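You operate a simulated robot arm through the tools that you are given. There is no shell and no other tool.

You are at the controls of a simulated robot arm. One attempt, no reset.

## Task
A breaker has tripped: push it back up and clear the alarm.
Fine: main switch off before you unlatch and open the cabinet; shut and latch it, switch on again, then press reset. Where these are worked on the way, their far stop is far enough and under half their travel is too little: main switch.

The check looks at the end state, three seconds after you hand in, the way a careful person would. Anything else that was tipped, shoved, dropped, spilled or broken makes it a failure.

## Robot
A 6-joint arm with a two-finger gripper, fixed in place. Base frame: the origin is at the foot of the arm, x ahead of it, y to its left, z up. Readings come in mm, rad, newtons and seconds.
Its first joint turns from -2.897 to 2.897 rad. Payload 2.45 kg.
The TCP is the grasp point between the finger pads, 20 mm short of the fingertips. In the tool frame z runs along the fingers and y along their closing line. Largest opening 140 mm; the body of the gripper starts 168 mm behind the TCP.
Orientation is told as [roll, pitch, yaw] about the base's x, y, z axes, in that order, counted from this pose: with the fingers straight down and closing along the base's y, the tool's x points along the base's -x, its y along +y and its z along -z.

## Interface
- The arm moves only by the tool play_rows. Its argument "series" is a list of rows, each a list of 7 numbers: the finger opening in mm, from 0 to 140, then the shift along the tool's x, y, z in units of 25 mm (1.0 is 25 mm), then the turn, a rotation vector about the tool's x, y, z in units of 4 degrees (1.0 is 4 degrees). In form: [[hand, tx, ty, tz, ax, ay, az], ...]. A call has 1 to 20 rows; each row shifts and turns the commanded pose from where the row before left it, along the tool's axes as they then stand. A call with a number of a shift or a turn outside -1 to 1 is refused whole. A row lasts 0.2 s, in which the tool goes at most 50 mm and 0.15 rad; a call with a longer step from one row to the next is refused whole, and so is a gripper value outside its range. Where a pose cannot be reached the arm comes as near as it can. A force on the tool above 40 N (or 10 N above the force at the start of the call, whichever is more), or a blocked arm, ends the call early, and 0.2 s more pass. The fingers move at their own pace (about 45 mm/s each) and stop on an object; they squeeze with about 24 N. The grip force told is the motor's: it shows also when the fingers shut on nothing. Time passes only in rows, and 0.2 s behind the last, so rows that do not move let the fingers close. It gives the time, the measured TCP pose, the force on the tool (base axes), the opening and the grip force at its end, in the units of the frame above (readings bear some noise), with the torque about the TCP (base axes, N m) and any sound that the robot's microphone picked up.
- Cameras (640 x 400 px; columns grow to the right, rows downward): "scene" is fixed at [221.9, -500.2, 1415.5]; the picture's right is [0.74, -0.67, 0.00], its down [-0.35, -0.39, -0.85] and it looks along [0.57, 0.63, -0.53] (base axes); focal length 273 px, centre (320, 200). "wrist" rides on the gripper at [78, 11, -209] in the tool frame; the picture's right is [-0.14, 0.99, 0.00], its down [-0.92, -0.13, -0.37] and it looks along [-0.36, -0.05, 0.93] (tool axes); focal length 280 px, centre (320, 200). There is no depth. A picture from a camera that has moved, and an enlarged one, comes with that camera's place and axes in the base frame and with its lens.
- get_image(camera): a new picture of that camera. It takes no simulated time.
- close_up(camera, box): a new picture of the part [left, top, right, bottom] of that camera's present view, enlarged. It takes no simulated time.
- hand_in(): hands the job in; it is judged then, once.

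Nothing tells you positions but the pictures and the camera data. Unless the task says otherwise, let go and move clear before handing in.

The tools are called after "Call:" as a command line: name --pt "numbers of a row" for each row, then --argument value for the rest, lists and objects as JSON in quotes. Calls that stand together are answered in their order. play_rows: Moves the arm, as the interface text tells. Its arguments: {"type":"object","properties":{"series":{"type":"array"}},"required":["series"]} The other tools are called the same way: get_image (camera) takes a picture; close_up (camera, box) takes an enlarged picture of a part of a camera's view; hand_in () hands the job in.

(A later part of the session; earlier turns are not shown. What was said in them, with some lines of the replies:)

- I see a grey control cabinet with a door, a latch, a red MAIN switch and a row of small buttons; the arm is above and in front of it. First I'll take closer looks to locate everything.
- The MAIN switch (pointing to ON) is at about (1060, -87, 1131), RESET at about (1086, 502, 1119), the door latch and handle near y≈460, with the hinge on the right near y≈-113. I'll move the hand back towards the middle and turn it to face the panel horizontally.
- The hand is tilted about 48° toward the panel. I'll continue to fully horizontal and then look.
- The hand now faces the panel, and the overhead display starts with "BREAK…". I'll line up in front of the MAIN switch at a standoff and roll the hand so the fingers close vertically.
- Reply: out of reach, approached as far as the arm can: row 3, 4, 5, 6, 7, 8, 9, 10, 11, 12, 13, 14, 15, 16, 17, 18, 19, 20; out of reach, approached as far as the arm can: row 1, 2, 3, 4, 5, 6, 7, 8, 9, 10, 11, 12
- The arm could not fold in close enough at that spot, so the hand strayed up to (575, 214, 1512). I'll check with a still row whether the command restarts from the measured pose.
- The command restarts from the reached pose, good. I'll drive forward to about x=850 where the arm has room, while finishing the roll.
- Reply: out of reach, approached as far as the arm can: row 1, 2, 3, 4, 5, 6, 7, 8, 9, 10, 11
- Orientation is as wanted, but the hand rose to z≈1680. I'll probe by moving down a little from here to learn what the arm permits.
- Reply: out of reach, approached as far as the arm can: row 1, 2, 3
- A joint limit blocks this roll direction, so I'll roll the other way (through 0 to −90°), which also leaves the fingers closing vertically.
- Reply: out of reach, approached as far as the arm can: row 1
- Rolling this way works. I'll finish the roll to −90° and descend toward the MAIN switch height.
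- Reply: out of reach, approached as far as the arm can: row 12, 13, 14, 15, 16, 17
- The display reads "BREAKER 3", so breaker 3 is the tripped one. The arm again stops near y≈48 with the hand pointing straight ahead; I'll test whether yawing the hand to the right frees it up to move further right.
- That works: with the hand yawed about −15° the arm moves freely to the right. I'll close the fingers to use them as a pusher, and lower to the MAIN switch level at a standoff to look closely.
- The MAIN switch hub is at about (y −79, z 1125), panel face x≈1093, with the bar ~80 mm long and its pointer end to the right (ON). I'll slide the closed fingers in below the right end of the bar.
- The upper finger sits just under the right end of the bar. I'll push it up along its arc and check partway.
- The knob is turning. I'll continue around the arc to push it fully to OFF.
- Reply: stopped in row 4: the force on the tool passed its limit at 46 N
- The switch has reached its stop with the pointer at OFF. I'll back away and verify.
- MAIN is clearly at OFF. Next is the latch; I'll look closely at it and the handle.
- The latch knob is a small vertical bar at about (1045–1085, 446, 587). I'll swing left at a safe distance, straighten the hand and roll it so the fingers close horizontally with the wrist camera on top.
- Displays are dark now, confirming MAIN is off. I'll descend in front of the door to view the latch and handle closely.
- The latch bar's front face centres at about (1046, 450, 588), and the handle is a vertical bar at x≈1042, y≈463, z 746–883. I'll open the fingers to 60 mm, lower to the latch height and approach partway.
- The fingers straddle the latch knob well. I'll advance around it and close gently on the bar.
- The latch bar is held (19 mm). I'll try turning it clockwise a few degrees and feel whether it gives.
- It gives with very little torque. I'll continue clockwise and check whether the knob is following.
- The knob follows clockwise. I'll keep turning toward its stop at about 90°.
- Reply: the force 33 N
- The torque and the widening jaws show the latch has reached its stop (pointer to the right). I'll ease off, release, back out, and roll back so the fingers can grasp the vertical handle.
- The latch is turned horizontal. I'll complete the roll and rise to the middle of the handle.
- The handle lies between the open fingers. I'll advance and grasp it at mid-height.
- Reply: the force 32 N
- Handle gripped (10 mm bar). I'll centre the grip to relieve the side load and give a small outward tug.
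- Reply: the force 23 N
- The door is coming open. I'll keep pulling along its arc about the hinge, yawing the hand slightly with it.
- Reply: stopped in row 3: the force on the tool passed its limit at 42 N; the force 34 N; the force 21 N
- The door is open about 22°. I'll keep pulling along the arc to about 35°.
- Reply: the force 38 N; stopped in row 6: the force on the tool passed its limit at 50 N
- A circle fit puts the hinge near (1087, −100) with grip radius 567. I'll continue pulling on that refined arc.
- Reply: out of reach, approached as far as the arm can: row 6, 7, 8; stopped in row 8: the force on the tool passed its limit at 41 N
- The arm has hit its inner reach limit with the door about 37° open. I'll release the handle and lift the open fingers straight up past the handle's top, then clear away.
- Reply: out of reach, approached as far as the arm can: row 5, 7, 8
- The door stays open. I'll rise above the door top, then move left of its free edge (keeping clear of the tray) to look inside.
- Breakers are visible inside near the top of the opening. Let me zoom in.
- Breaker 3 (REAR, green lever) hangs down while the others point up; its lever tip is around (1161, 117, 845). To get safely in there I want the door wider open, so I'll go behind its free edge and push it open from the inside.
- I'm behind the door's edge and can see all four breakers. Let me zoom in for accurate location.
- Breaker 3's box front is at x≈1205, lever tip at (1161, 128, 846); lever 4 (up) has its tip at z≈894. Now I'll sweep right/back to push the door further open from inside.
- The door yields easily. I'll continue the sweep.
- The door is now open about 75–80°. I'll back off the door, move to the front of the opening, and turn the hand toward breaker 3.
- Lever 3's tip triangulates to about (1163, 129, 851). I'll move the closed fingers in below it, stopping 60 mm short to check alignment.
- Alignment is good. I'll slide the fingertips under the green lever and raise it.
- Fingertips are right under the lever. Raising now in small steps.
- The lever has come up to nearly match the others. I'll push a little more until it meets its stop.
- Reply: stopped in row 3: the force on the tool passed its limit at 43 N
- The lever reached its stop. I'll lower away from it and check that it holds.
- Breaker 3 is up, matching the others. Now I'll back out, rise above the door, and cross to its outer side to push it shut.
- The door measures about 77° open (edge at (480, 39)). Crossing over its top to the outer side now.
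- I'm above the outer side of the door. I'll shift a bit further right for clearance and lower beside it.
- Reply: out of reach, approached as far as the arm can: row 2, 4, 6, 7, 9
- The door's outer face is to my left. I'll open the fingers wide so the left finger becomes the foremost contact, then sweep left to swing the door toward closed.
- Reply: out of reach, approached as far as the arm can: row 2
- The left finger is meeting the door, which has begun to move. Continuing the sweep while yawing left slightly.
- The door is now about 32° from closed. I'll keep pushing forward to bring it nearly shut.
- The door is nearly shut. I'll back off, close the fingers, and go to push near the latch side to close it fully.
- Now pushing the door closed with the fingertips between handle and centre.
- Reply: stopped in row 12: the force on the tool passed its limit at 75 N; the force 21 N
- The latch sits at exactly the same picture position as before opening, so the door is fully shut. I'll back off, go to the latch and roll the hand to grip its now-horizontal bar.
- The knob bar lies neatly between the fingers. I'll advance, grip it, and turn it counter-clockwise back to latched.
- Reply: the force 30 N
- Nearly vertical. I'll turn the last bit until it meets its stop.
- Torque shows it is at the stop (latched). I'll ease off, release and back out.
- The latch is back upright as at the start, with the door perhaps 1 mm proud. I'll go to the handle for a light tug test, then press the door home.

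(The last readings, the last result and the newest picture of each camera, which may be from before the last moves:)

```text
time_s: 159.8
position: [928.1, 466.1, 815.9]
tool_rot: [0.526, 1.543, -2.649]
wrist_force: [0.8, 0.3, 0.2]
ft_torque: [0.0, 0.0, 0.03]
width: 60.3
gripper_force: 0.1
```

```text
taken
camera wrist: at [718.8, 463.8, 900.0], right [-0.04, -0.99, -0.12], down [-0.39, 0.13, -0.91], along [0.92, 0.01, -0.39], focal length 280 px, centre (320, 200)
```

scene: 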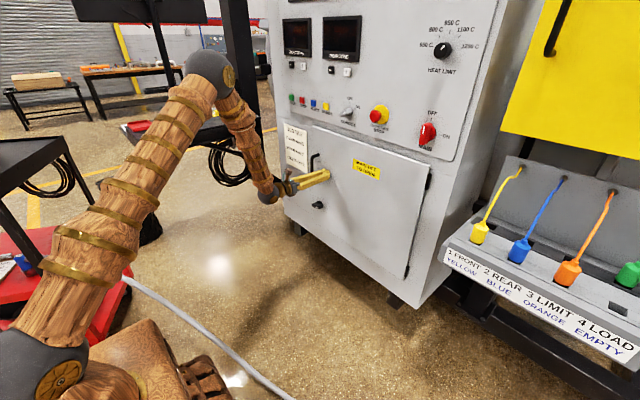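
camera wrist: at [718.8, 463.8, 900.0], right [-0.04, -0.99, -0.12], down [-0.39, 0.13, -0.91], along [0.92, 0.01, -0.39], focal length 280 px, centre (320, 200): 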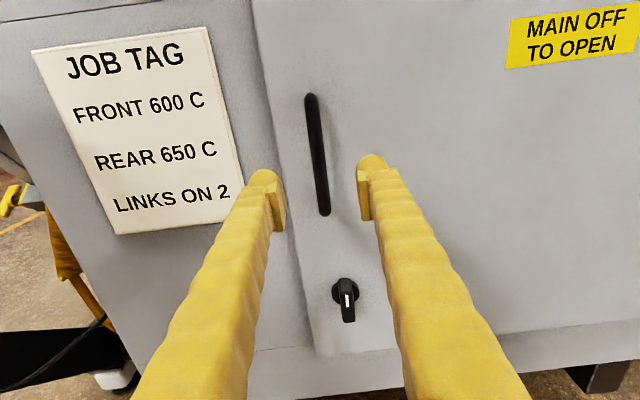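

Call:
play_rows --pt "60 0.02 -0.04 0.93 0 0 0" --pt "60 0.02 -0.04 0.93 0 0 0" --pt "60 0.02 -0.04 0.93 0 0 0" --pt "60 0.02 -0.04 0.93 0 0 0" --pt "60 0.02 -0.04 0.93 0 0 0" --pt "0 0 0 0 0 0 0" --pt "0 0 0 0 0 0 0" --pt "0 0 0 0 0 0 0" --pt "0 0 0 0 0 0 0"

Call:
play_rows --pt "0 0 0 -0.1 0 0 0" --pt "0 0 0 -0.1 0 0 0" --pt "0 0 0 0 0 0 0"

```text
time_s: 161.9
position: [1042.9, 464.3, 815.9]
tool_rot: [0.511, 1.543, -2.671]
wrist_force: [0.7, -10.4, 2.0]
ft_torque: [0.72, -0.11, 0.15]
width: 10.8
gripper_force: 23.7
stopped in row 9: the force on the tool passed its limit at 44 N (the readings are from after the stop); the commanded pose is now the measured one
```

```text
time_s: 162.8
position: [1039.5, 464.4, 814.3]
tool_rot: [0.497, 1.543, -2.686]
wrist_force: [8.4, 1.3, -2.5]
ft_torque: [1.03, 0.13, -0.02]
width: 10.5
gripper_force: 37.6
stopped in row 3: the force on the tool passed its limit at 40 N (the readings are from after the stop); the commanded pose is now the measured one
```

The tug met 40 N of resistance after ~3 mm, so the door is latched. I'll press it back home, release the handle and back away.

Call:
play_rows --pt "0 0 0 0.1 0 0 0" --pt "0 0 0 0.1 0 0 0" --pt "0 0 0 0.05 0 0 0"

Call:
play_rows --pt "60 0 0 0 0 0 0" --pt "60 0 0 0 0 0 0" --pt "60 0 0 0 0 0 0" --pt "60 0 0 -0.8 0 0 0" --pt "60 0 0 -1 0 0 0" --pt "60 0 0 -1 0 0 0" --pt "60 0 0 -1 0 0 0" --pt "0 0 0 -1 0 0 0"

Call:
close_up --camera "scene" --box '[300, 185, 340, 215]'

```text
time_s: 163.6
position: [1044.9, 462.5, 814.7]
tool_rot: [0.502, 1.542, -2.68]
wrist_force: [-26.8, 4.3, 1.6]
ft_torque: [1.03, 0.02, -0.02]
width: 10.3
gripper_force: 37.7
```

```text
time_s: 165.4
position: [924.7, 470.6, 818.3]
tool_rot: [0.509, 1.544, -2.676]
wrist_force: [0.7, 1.2, -0.3]
ft_torque: [0.0, 0.0, 0.0]
width: 25.6
gripper_force: 0.0
```

```text
13.33 times, centred on (320, 200) of scene
camera zoom: at [221.9, -500.2, 1415.5], right [0.74, -0.67, 0.0], down [-0.35, -0.39, -0.85], along [0.57, 0.63, -0.53], focal length 3636 px, centre (320, 200)
```

zoom: 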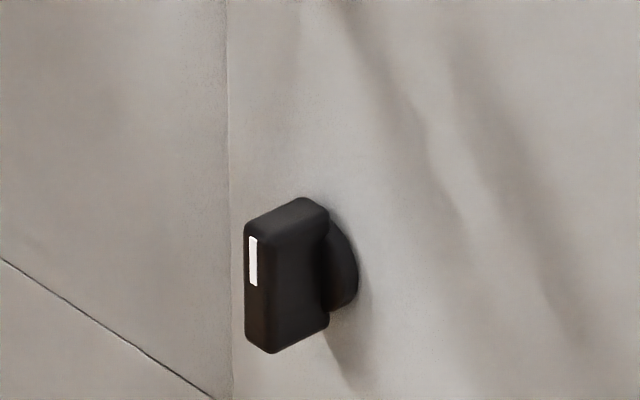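

The door and latch now look exactly as at the start: shut and latched. Next I'll go up and across to the MAIN switch to turn it back on.

Call:
play_rows --pt "0 0.96 0 0 -0.23 0 0" --pt "0 0.96 0 0 -0.23 0 0" --pt "0 0.96 0 0 -0.23 0 0" --pt "0 0.96 0 0 -0.23 0 0" --pt "0 0.96 0 0 -0.23 0 0" --pt "0 0.96 0 0 -0.23 0 0" --pt "0 0.96 0 0 -0.23 0 0" --pt "0 0.96 0 0 -0.23 0 0" --pt "0 0.96 0 0 -0.23 0 0" --pt "0 0.96 0 0 -0.23 0 0" --pt "0 0.96 0 0 -0.23 0 0" --pt "0 0.96 0 0 -0.23 0 0" --pt "0 0.96 0 0 -0.23 0 0" --pt "0 0.96 0 0 -0.23 0 0"

Call:
play_rows --pt "0 0 0.945 0.206 0 0 0" --pt "0 0 0.945 0.206 0 0 0" --pt "0 0 0.945 0.206 0 0 0" --pt "0 0 0.945 0.206 0 0 0" --pt "0 0 0.945 0.206 0 0 0" --pt "0 0 0.945 0.206 0 0 0" --pt "0 0 0.945 0.206 0 0 0" --pt "0 0 0.945 0.206 0 0 0" --pt "0 0 0.945 0.206 0 0 0" --pt "0 0 0.945 0.206 0 0 0" --pt "0 0 0.945 0.206 0 0 0" --pt "0 0 0.945 0.206 0 0 0" --pt "0 0 0.945 0.206 0 0 0" --pt "0 0 0.945 0.206 0 0 0" --pt "0 0 0.945 0.206 0 0 0" --pt "0 0 0.945 0.206 0 0 0" --pt "0 0 0.945 0.206 0 0 0" --pt "0 0 0.945 0.206 0 0 0" --pt "0 0 0.945 0.206 0 0 0" --pt "0 0 0.945 0.206 0 0 0"

Call:
get_image --camera "wrist"

Call:
get_image --camera "scene"

```text
time_s: 168.4
position: [934.3, 473.9, 1153.5]
tool_rot: [0.738, 1.541, -2.67]
wrist_force: [0.5, 0.0, -0.3]
ft_torque: [-0.02, -0.03, -0.05]
width: 0.0
gripper_force: 24.0
```

```text
time_s: 172.6
position: [908.7, -9.7, 1159.7]
tool_rot: [0.722, 1.543, -2.687]
wrist_force: [0.3, 0.3, 0.0]
ft_torque: [-0.01, -0.01, 0.02]
width: 0.0
gripper_force: 24.3
```

```text
taken
camera wrist: at [705.8, 35.6, 1243.8], right [-0.26, -0.96, -0.12], down [-0.34, 0.21, -0.92], along [0.9, -0.2, -0.39], focal length 280 px, centre (320, 200)
```

wrist: 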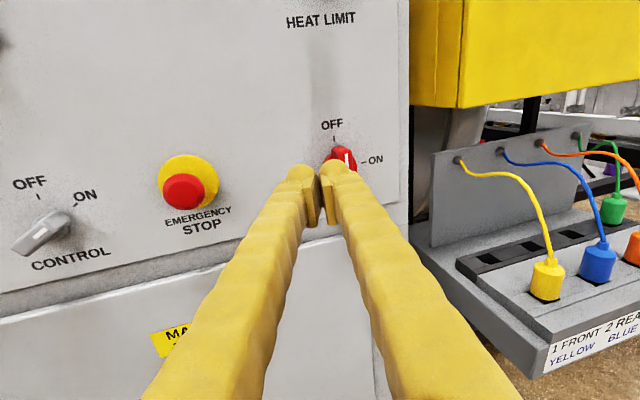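

```text
taken
```

scene: 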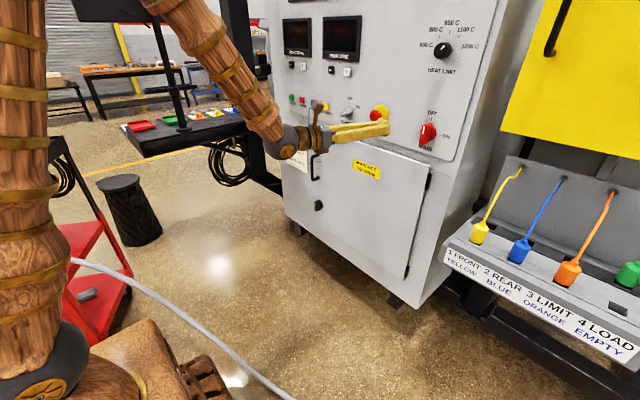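

The E-stop is well left of my path. I'll advance the fingertips into the space just left of the switch's upper end.

Call:
play_rows --pt "0 0 -0.233 0.92 0 0 0" --pt "0 0 -0.233 0.92 0 0 0" --pt "0 0 -0.233 0.92 0 0 0" --pt "0 0 -0.233 0.92 0 0 0" --pt "0 0 -0.233 0.92 0 0 0" --pt "0 0 -0.233 0.92 0 0 0"

Call:
get_image --camera "wrist"

Call:
close_up --camera "scene" --box '[380, 90, 480, 160]'

```text
time_s: 174.0
position: [1049.7, -12.5, 1159.1]
tool_rot: [0.729, 1.542, -2.679]
wrist_force: [0.3, 0.8, 0.4]
ft_torque: [0.01, 0.01, 0.01]
width: 0.2
gripper_force: 24.0
```

```text
taken
camera wrist: at [847.2, 32.8, 1242.2], right [-0.26, -0.96, -0.12], down [-0.34, 0.21, -0.92], along [0.9, -0.2, -0.39], focal length 280 px, centre (320, 200)
```

wrist: 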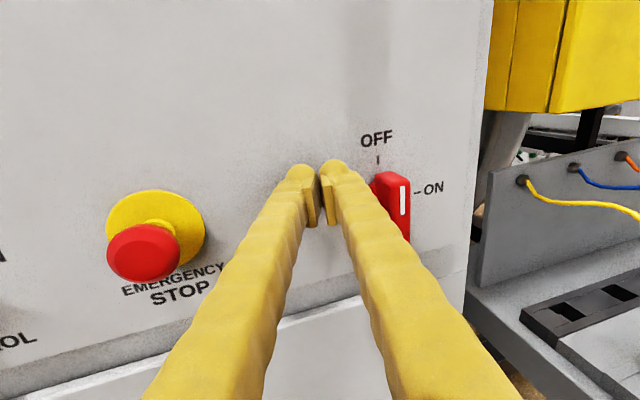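

```text
5.71 times, centred on (430, 125) of scene
camera zoom: at [221.9, -500.2, 1415.5], right [0.74, -0.67, 0.0], down [-0.35, -0.39, -0.85], along [0.57, 0.63, -0.53], focal length 1558 px, centre (-309, 629)
```

zoom: 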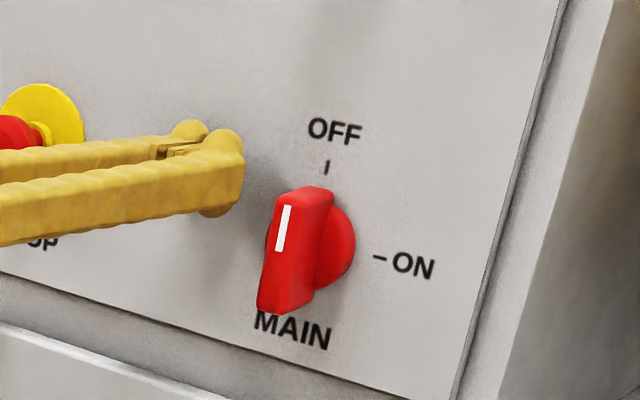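

Positioned left of the switch's upper end. Now I'll push it right and around toward ON.

Call:
play_rows --pt "0 -0.04 0.463 0.127 0 0 0" --pt "0 -0.04 0.463 0.127 0 0 0" --pt "0 0.12 0.25 0.07 0 0 0" --pt "0 0.12 0.25 0.07 0 0 0" --pt "0 0.08 0.29 0.08 0 0 0" --pt "0 0.08 0.29 0.08 0 0 0" --pt "0 0 0.33 0.09 0 0 0" --pt "0 0 0.33 0.09 0 0 0"

Call:
close_up --camera "scene" --box '[380, 90, 480, 160]'

Call:
get_image --camera "wrist"

```text
time_s: 175.8
position: [1050.4, -80.8, 1166.5]
tool_rot: [0.711, 1.544, -2.696]
wrist_force: [0.5, 0.2, -0.1]
ft_torque: [0.0, 0.02, 0.04]
width: 0.0
gripper_force: 23.8
```

```text
5.71 times, centred on (430, 125) of scene
camera zoom: at [221.9, -500.2, 1415.5], right [0.74, -0.67, 0.0], down [-0.35, -0.39, -0.85], along [0.57, 0.63, -0.53], focal length 1558 px, centre (-309, 629)
```

zoom: 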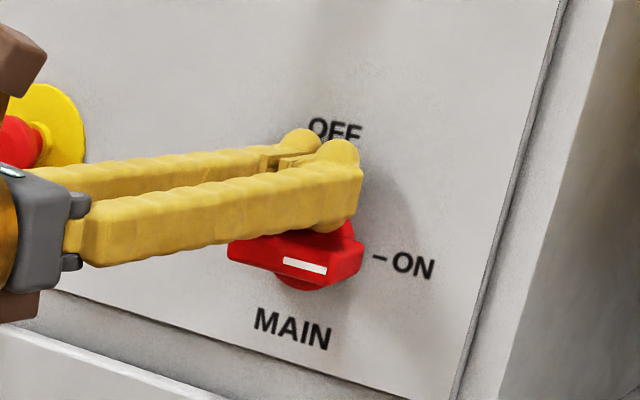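

```text
taken
camera wrist: at [848.2, -36.1, 1249.6], right [-0.26, -0.96, -0.12], down [-0.34, 0.21, -0.92], along [0.9, -0.2, -0.39], focal length 280 px, centre (320, 200)
```

wrist: 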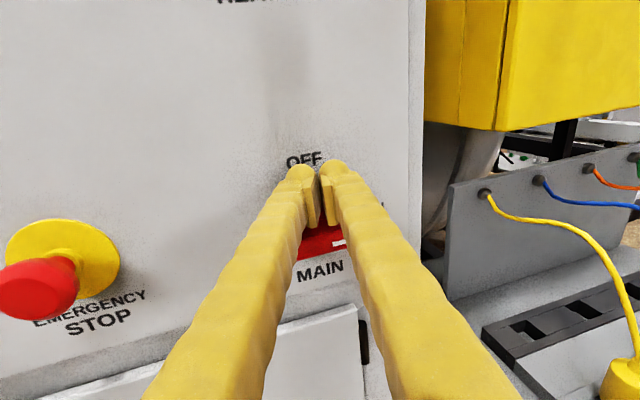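

The switch is already at ON. I'll press down on its right end to make sure it is hard against its stop.

Call:
play_rows --pt "0 0 0.39 0.1 0 0 0" --pt "0 0 0.39 0.1 0 0 0" --pt "0 -0.16 0 0 0 0 0" --pt "0 -0.16 0 0 0 0 0" --pt "0 -0.16 0 0 0 0 0" --pt "0 -0.16 0 0 0 0 0" --pt "0 -0.16 0 0 0 0 0"

Call:
close_up --camera "scene" --box '[380, 90, 480, 160]'

```text
time_s: 177.3
position: [1049.9, -102.6, 1156.4]
tool_rot: [1.036, 1.551, -2.371]
wrist_force: [1.8, -1.4, 6.1]
ft_torque: [0.02, -0.11, 0.03]
width: 0.1
gripper_force: 29.7
stopped in row 7: the force on the tool passed its limit at 46 N (the readings are from after the stop); the commanded pose is now the measured one
```

```text
5.71 times, centred on (430, 125) of scene
camera zoom: at [221.9, -500.2, 1415.5], right [0.74, -0.67, 0.0], down [-0.35, -0.39, -0.85], along [0.57, 0.63, -0.53], focal length 1558 px, centre (-309, 629)
```

zoom: 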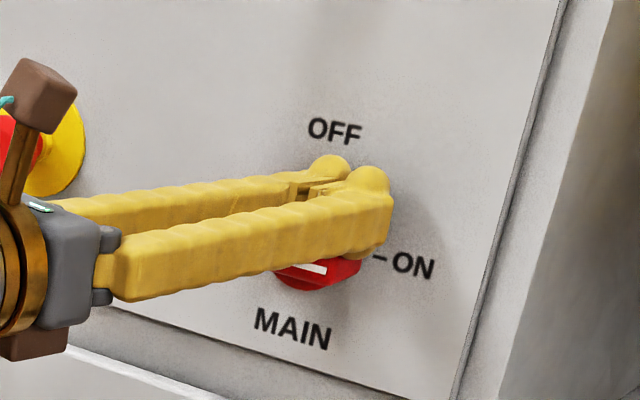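

At its stop. I'll lift off, back away and check the displays.

Call:
play_rows --pt "0 0.4 0 0 0 0 0" --pt "0 0.3 0 -0.5 0 0 0" --pt "0 0 0 -1 0 0 0" --pt "0 0 0 -1 0 0 0" --pt "0 0 0 -1 0 0 0" --pt "0 0 0 -1 0 0 0" --pt "0 0 0 -1 0 0 0"

Call:
get_image --camera "scene"

Call:
close_up --camera "scene" --box '[380, 90, 480, 160]'

Call:
get_image --camera "wrist"

```text
time_s: 178.9
position: [918.1, -66.1, 1173.5]
tool_rot: [0.96, 1.55, -2.45]
wrist_force: [-0.2, 0.2, 0.3]
ft_torque: [0.01, -0.02, 0.02]
width: 0.1
gripper_force: 29.7
```

```text
taken
```

scene: 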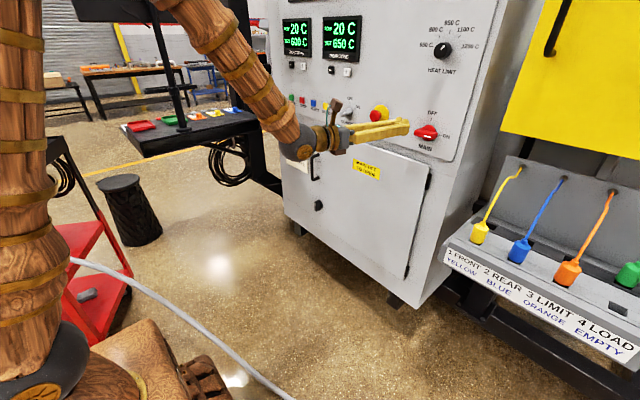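

```text
5.71 times, centred on (430, 125) of scene
camera zoom: at [221.9, -500.2, 1415.5], right [0.74, -0.67, 0.0], down [-0.35, -0.39, -0.85], along [0.57, 0.63, -0.53], focal length 1558 px, centre (-309, 629)
```

zoom: 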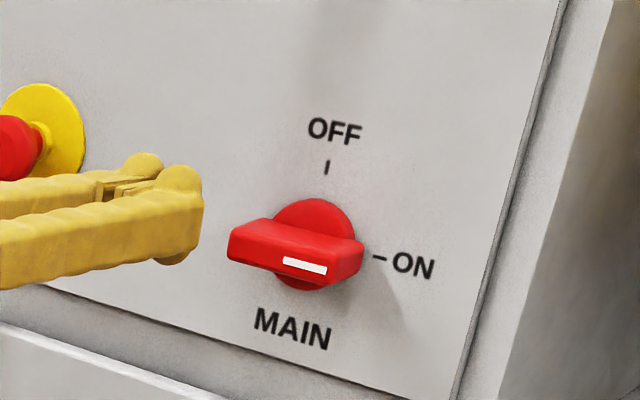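

```text
taken
camera wrist: at [715.2, -21.2, 1255.4], right [-0.26, -0.96, -0.12], down [-0.34, 0.21, -0.92], along [0.9, -0.2, -0.38], focal length 280 px, centre (320, 200)
```

wrist: 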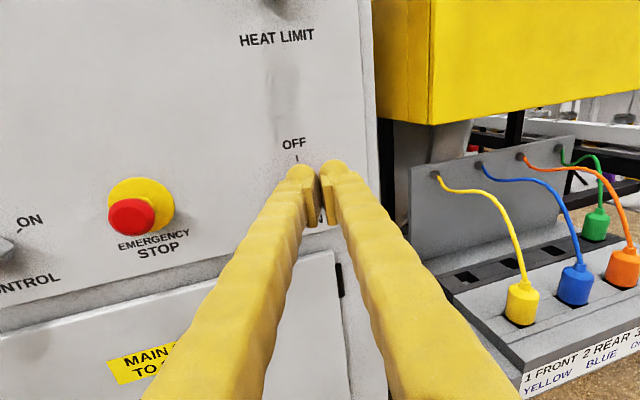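

MAIN is ON and both zone displays are lit (rear now shows 650 °C). Next I'll move across to the blue RESET button.

Call:
play_rows --pt "0 0 -0.96 -0.28 0 0 0" --pt "0 0 -0.96 -0.28 0 0 0" --pt "0 0 -0.96 -0.28 0 0 0" --pt "0 0 -0.96 -0.28 0 0 0" --pt "0 0 -0.96 -0.28 0 0 0" --pt "0 0 -0.96 -0.28 0 0 0" --pt "0 0 -0.96 -0.28 0 0 0" --pt "0 0 -0.96 -0.28 0 0 0" --pt "0 0 -0.96 -0.28 0 0 0" --pt "0 0 -0.96 -0.28 0 0 0" --pt "0 0 -0.96 -0.28 0 0 0" --pt "0 0 -0.96 -0.28 0 0 0" --pt "0 0 -0.96 -0.28 0 0 0" --pt "0 0 -0.96 -0.28 0 0 0" --pt "0 0 -0.96 -0.28 0 0 0" --pt "0 0 -0.96 -0.28 0 0 0" --pt "0 0 -0.96 -0.28 0 0 0" --pt "0 0 -0.96 -0.28 0 0 0" --pt "0 0 -0.96 -0.28 0 0 0" --pt "0 0 -0.96 -0.28 0 0 0"

Call:
play_rows --pt "0 0 -0.9 0 1 0 0" --pt "0 0 -0.9 0 1 0 0" --pt "0 0 -0.9 0 1 0 0" --pt "0 0 0 0 0.8 0 0"

Call:
get_image --camera "wrist"

```text
time_s: 183.1
position: [909.6, 435.3, 1166.7]
tool_rot: [0.979, 1.549, -2.43]
wrist_force: [-0.3, 0.2, -0.4]
ft_torque: [0.0, 0.05, -0.05]
width: 0.1
gripper_force: 29.2
```

```text
time_s: 184.1
position: [923.0, 501.6, 1166.4]
tool_rot: [0.731, 1.55, -2.415]
wrist_force: [-0.5, -1.0, -0.3]
ft_torque: [0.02, -0.03, -0.03]
width: 0.2
gripper_force: 29.5
```

```text
taken
camera wrist: at [714.4, 491.2, 1249.3], right [0.0, -0.99, -0.12], down [-0.38, 0.12, -0.92], along [0.92, 0.04, -0.38], focal length 280 px, centre (320, 200)
```

wrist: 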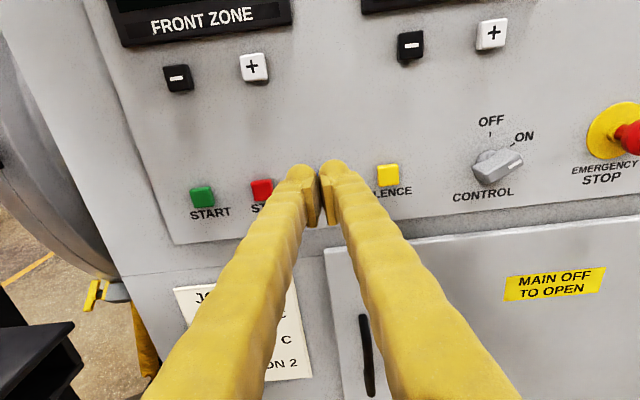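

RESET is just behind the fingertips, midway between STOP and SILENCE: about (1083, 501, 1121). I'll lower to its height and approach to just short of it.

Call:
play_rows --pt "0 -0.9 0 0 0 0 0" --pt "0 -0.9 0 0 0 0 0" --pt "0 0 0 0.9 0 0 0" --pt "0 0 0 0.9 0 0 0" --pt "0 0 0 0.9 0 0 0" --pt "0 0 0 0.9 0 0 0" --pt "0 0 0 0.5 0 0 0"

Call:
get_image --camera "wrist"

Call:
close_up --camera "scene" --box '[270, 80, 370, 140]'

```text
time_s: 185.7
position: [1024.8, 499.9, 1119.5]
tool_rot: [0.701, 1.549, -2.444]
wrist_force: [-0.2, -1.1, -0.1]
ft_torque: [0.0, 0.01, -0.01]
width: 0.0
gripper_force: 29.3
```

```text
taken
camera wrist: at [816.6, 490.0, 1201.6], right [0.0, -0.99, -0.12], down [-0.38, 0.12, -0.92], along [0.92, 0.04, -0.38], focal length 280 px, centre (320, 200)
```

wrist: 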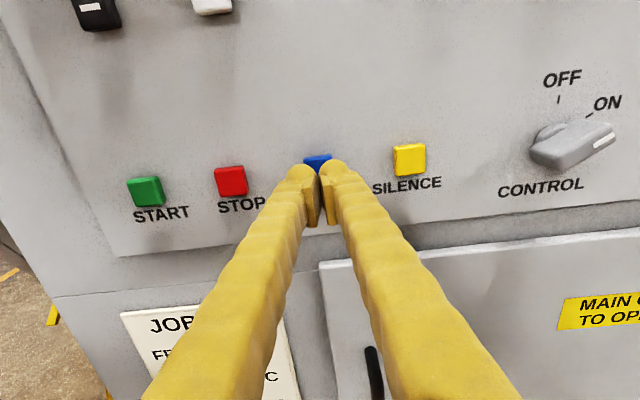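

```text
6.40 times, centred on (320, 110) of scene
camera zoom: at [221.9, -500.2, 1415.5], right [0.74, -0.67, 0.0], down [-0.35, -0.39, -0.85], along [0.57, 0.63, -0.53], focal length 1745 px, centre (320, 776)
```

zoom: 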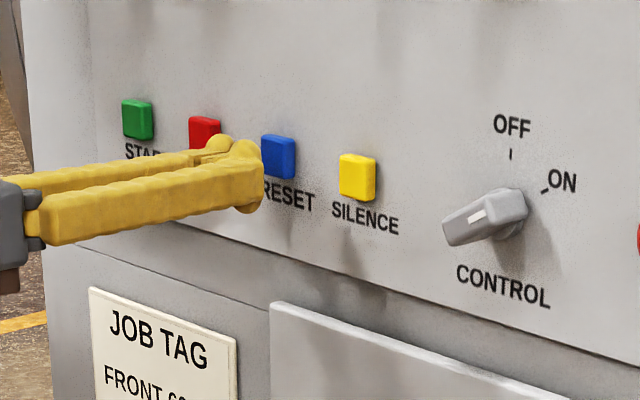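

Aligned with RESET. I'll press it slowly until it bottoms out, then release.

Call:
play_rows --pt "0 0.16 0 0.3 0 0 0" --pt "0 0 0 0.3 0 0 0" --pt "0 0 0 0.2 0 0 0" --pt "0 0 0 0.2 0 0 0" --pt "0 0 0 0.16 0 0 0" --pt "0 0 0 0.16 0 0 0" --pt "0 0 0 0.16 0 0 0" --pt "0 0 0 0.16 0 0 0"

Call:
close_up --camera "scene" --box '[270, 80, 370, 140]'

Call:
get_image --camera "wrist"

```text
time_s: 187.3
position: [1058.4, 500.5, 1123.0]
tool_rot: [0.708, 1.549, -2.436]
wrist_force: [-35.4, -11.8, 4.5]
ft_torque: [0.12, -0.3, -0.18]
width: 6.0
gripper_force: 29.2
heard: click
stopped in row 8: the force on the tool passed its limit at 59 N (the readings are from after the stop); the commanded pose is now the measured one
```

```text
6.40 times, centred on (320, 110) of scene
camera zoom: at [221.9, -500.2, 1415.5], right [0.74, -0.67, 0.0], down [-0.35, -0.39, -0.85], along [0.57, 0.63, -0.53], focal length 1745 px, centre (320, 776)
```

zoom: 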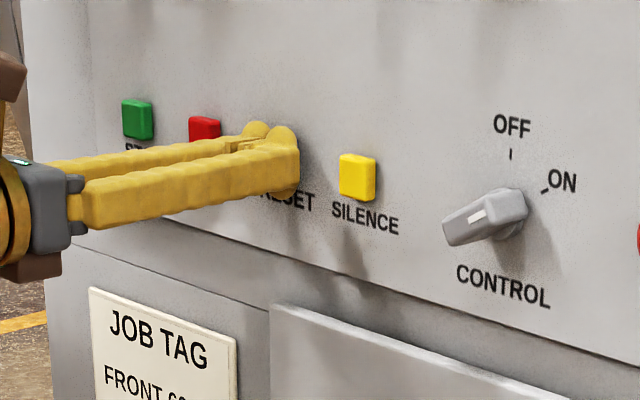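

```text
taken
camera wrist: at [850.6, 490.4, 1205.7], right [0.0, -0.99, -0.12], down [-0.38, 0.12, -0.92], along [0.92, 0.04, -0.38], focal length 280 px, centre (320, 200)
```

wrist: 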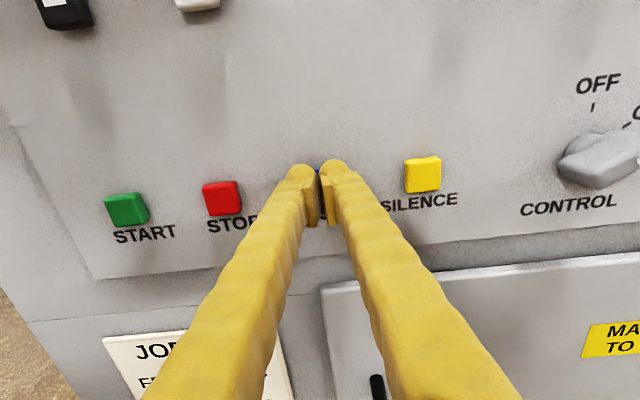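

A click was heard. I'll back off and rise to look at the message display and indicator lamps.

Call:
play_rows --pt "0 0 0 -0.6 0 0 0" --pt "0 0 0 -1 0 0 0" --pt "0 0 0 -1 0 0 0" --pt "0 0 0 -1 0 0 0" --pt "0 0 0 -1 0 0 0" --pt "0 0 0 -1 0 0 0" --pt "0 1 0.6 0 0 0 0" --pt "0 1 0.6 0 0 0 0" --pt "0 1 0.6 0 0 0 0" --pt "0 1 0.6 0 0 0 0" --pt "0 1 0.6 0 0 0 0" --pt "0 1 0.6 0 0 0 0" --pt "0 1 0.6 0 0 0 0" --pt "0 1 0.6 0 0 0 0" --pt "0 1 0.6 0 0 0 0" --pt "0 1 0.6 0 0 0 0"

Call:
get_image --camera "wrist"

Call:
get_image --camera "scene"

```text
time_s: 190.7
position: [923.6, 354.7, 1376.2]
tool_rot: [0.719, 1.548, -2.422]
wrist_force: [0.6, -0.2, -0.9]
ft_torque: [0.0, -0.04, -0.03]
width: 0.0
gripper_force: 29.2
```

```text
taken
camera wrist: at [715.2, 344.4, 1459.8], right [0.0, -0.99, -0.12], down [-0.38, 0.11, -0.92], along [0.92, 0.04, -0.38], focal length 280 px, centre (320, 200)
```

wrist: 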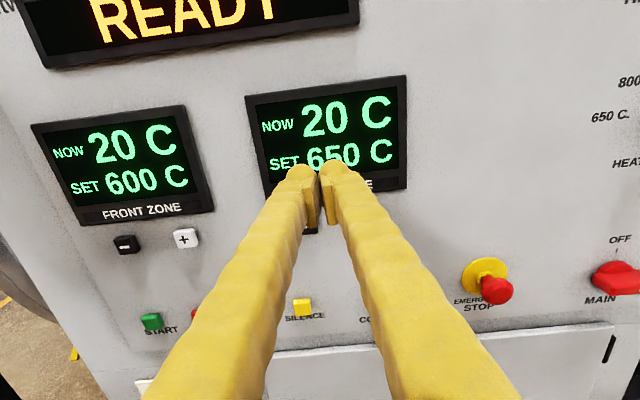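

```text
taken
```

scene: 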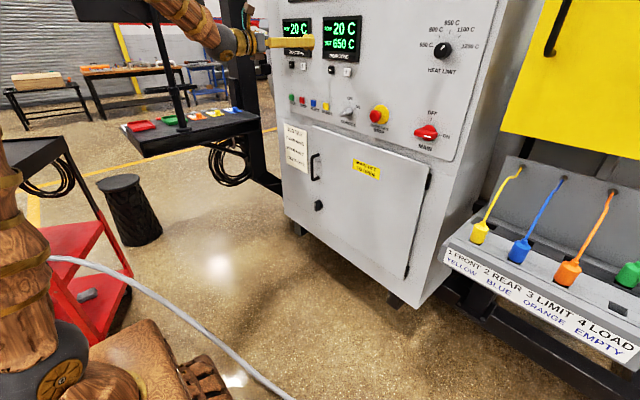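

The display now reads "READY" and both zones are lit. I'll back off a little more and do a last check of the switch, latch and buttons before handing in.

Call:
play_rows --pt "0 0 0 -1 0 0 0" --pt "0 0 0 -1 0 0 0" --pt "0 0 0 0 0 0 0" --pt "0 0 0 0 0 0 0"

Call:
close_up --camera "scene" --box '[270, 80, 470, 205]'

Call:
close_up --camera "scene" --box '[270, 110, 450, 310]'

Call:
get_image --camera "wrist"

```text
time_s: 191.7
position: [871.5, 354.4, 1377.0]
tool_rot: [0.711, 1.549, -2.432]
wrist_force: [1.3, 1.0, 0.8]
ft_torque: [-0.01, 0.01, -0.01]
width: 0.1
gripper_force: 29.9
```

```text
3.20 times, centred on (370, 142) of scene
camera zoom: at [221.9, -500.2, 1415.5], right [0.74, -0.67, 0.0], down [-0.35, -0.39, -0.85], along [0.57, 0.63, -0.53], focal length 873 px, centre (160, 384)
```

zoom: 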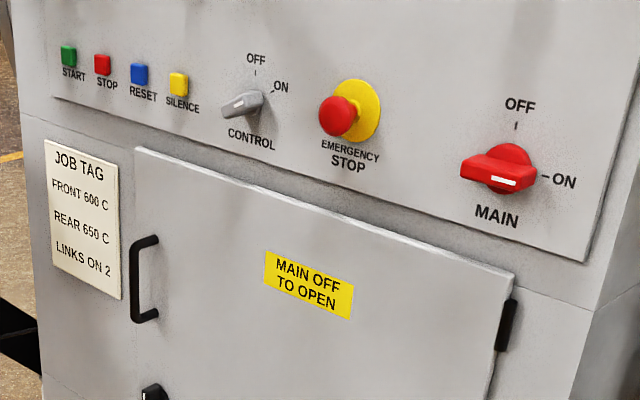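

```text
2.00 times, centred on (360, 210) of scene
camera zoom: at [221.9, -500.2, 1415.5], right [0.74, -0.67, 0.0], down [-0.35, -0.39, -0.85], along [0.57, 0.63, -0.53], focal length 545 px, centre (240, 180)
```

zoom: 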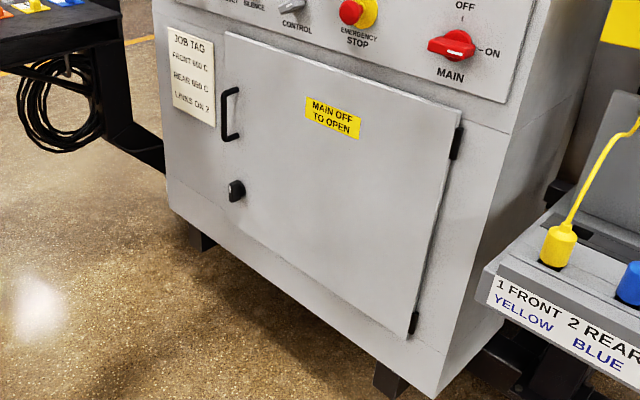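

```text
taken
camera wrist: at [663.8, 344.5, 1459.7], right [0.0, -0.99, -0.12], down [-0.38, 0.12, -0.92], along [0.92, 0.04, -0.38], focal length 280 px, centre (320, 200)
```

wrist: 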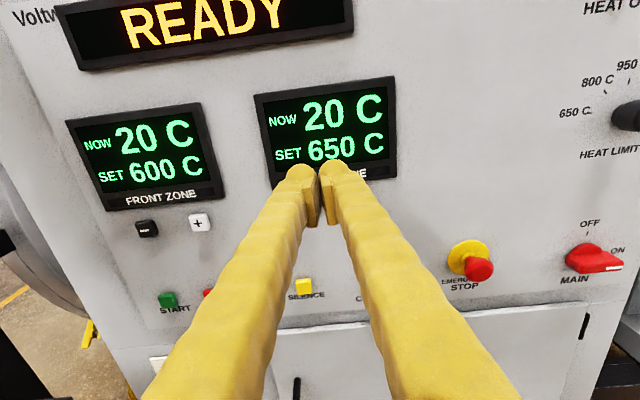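

Everything checks out: the display reads READY, both zones are lit, MAIN is at ON, the door is shut and latched, and the other controls look unchanged. The hand is clear, so I'm handing in.

Call:
hand_in

```text
The job is handed in.
```

Breaker 3 (REAR) is pushed back up and the alarm is cleared. The cabinet display now reads READY, and both zone displays are lit, with the rear showing its 650 °C setpoint.

I followed the order you gave:
1. **Main switch off:** I turned it to its stop at OFF before touching the cabinet.
2. **Cabinet open:** I unlatched the door and swung it open to about 77°.
3. **Breaker 3:** I pushed its lever up to its stop, and it now matches the other three.
4. **Cabinet shut:** I closed and latched the door. A light tug on the handle met firm resistance, so the latch is holding.
5. **Main switch on:** I turned it to its stop at ON.
6. **Reset:** I pressed it and heard it click.

In the last pictures the other controls look unchanged, and I saw nothing tipped or knocked. The hand was clear of the cabinet when I handed in. No verdict came back with the hand-in.
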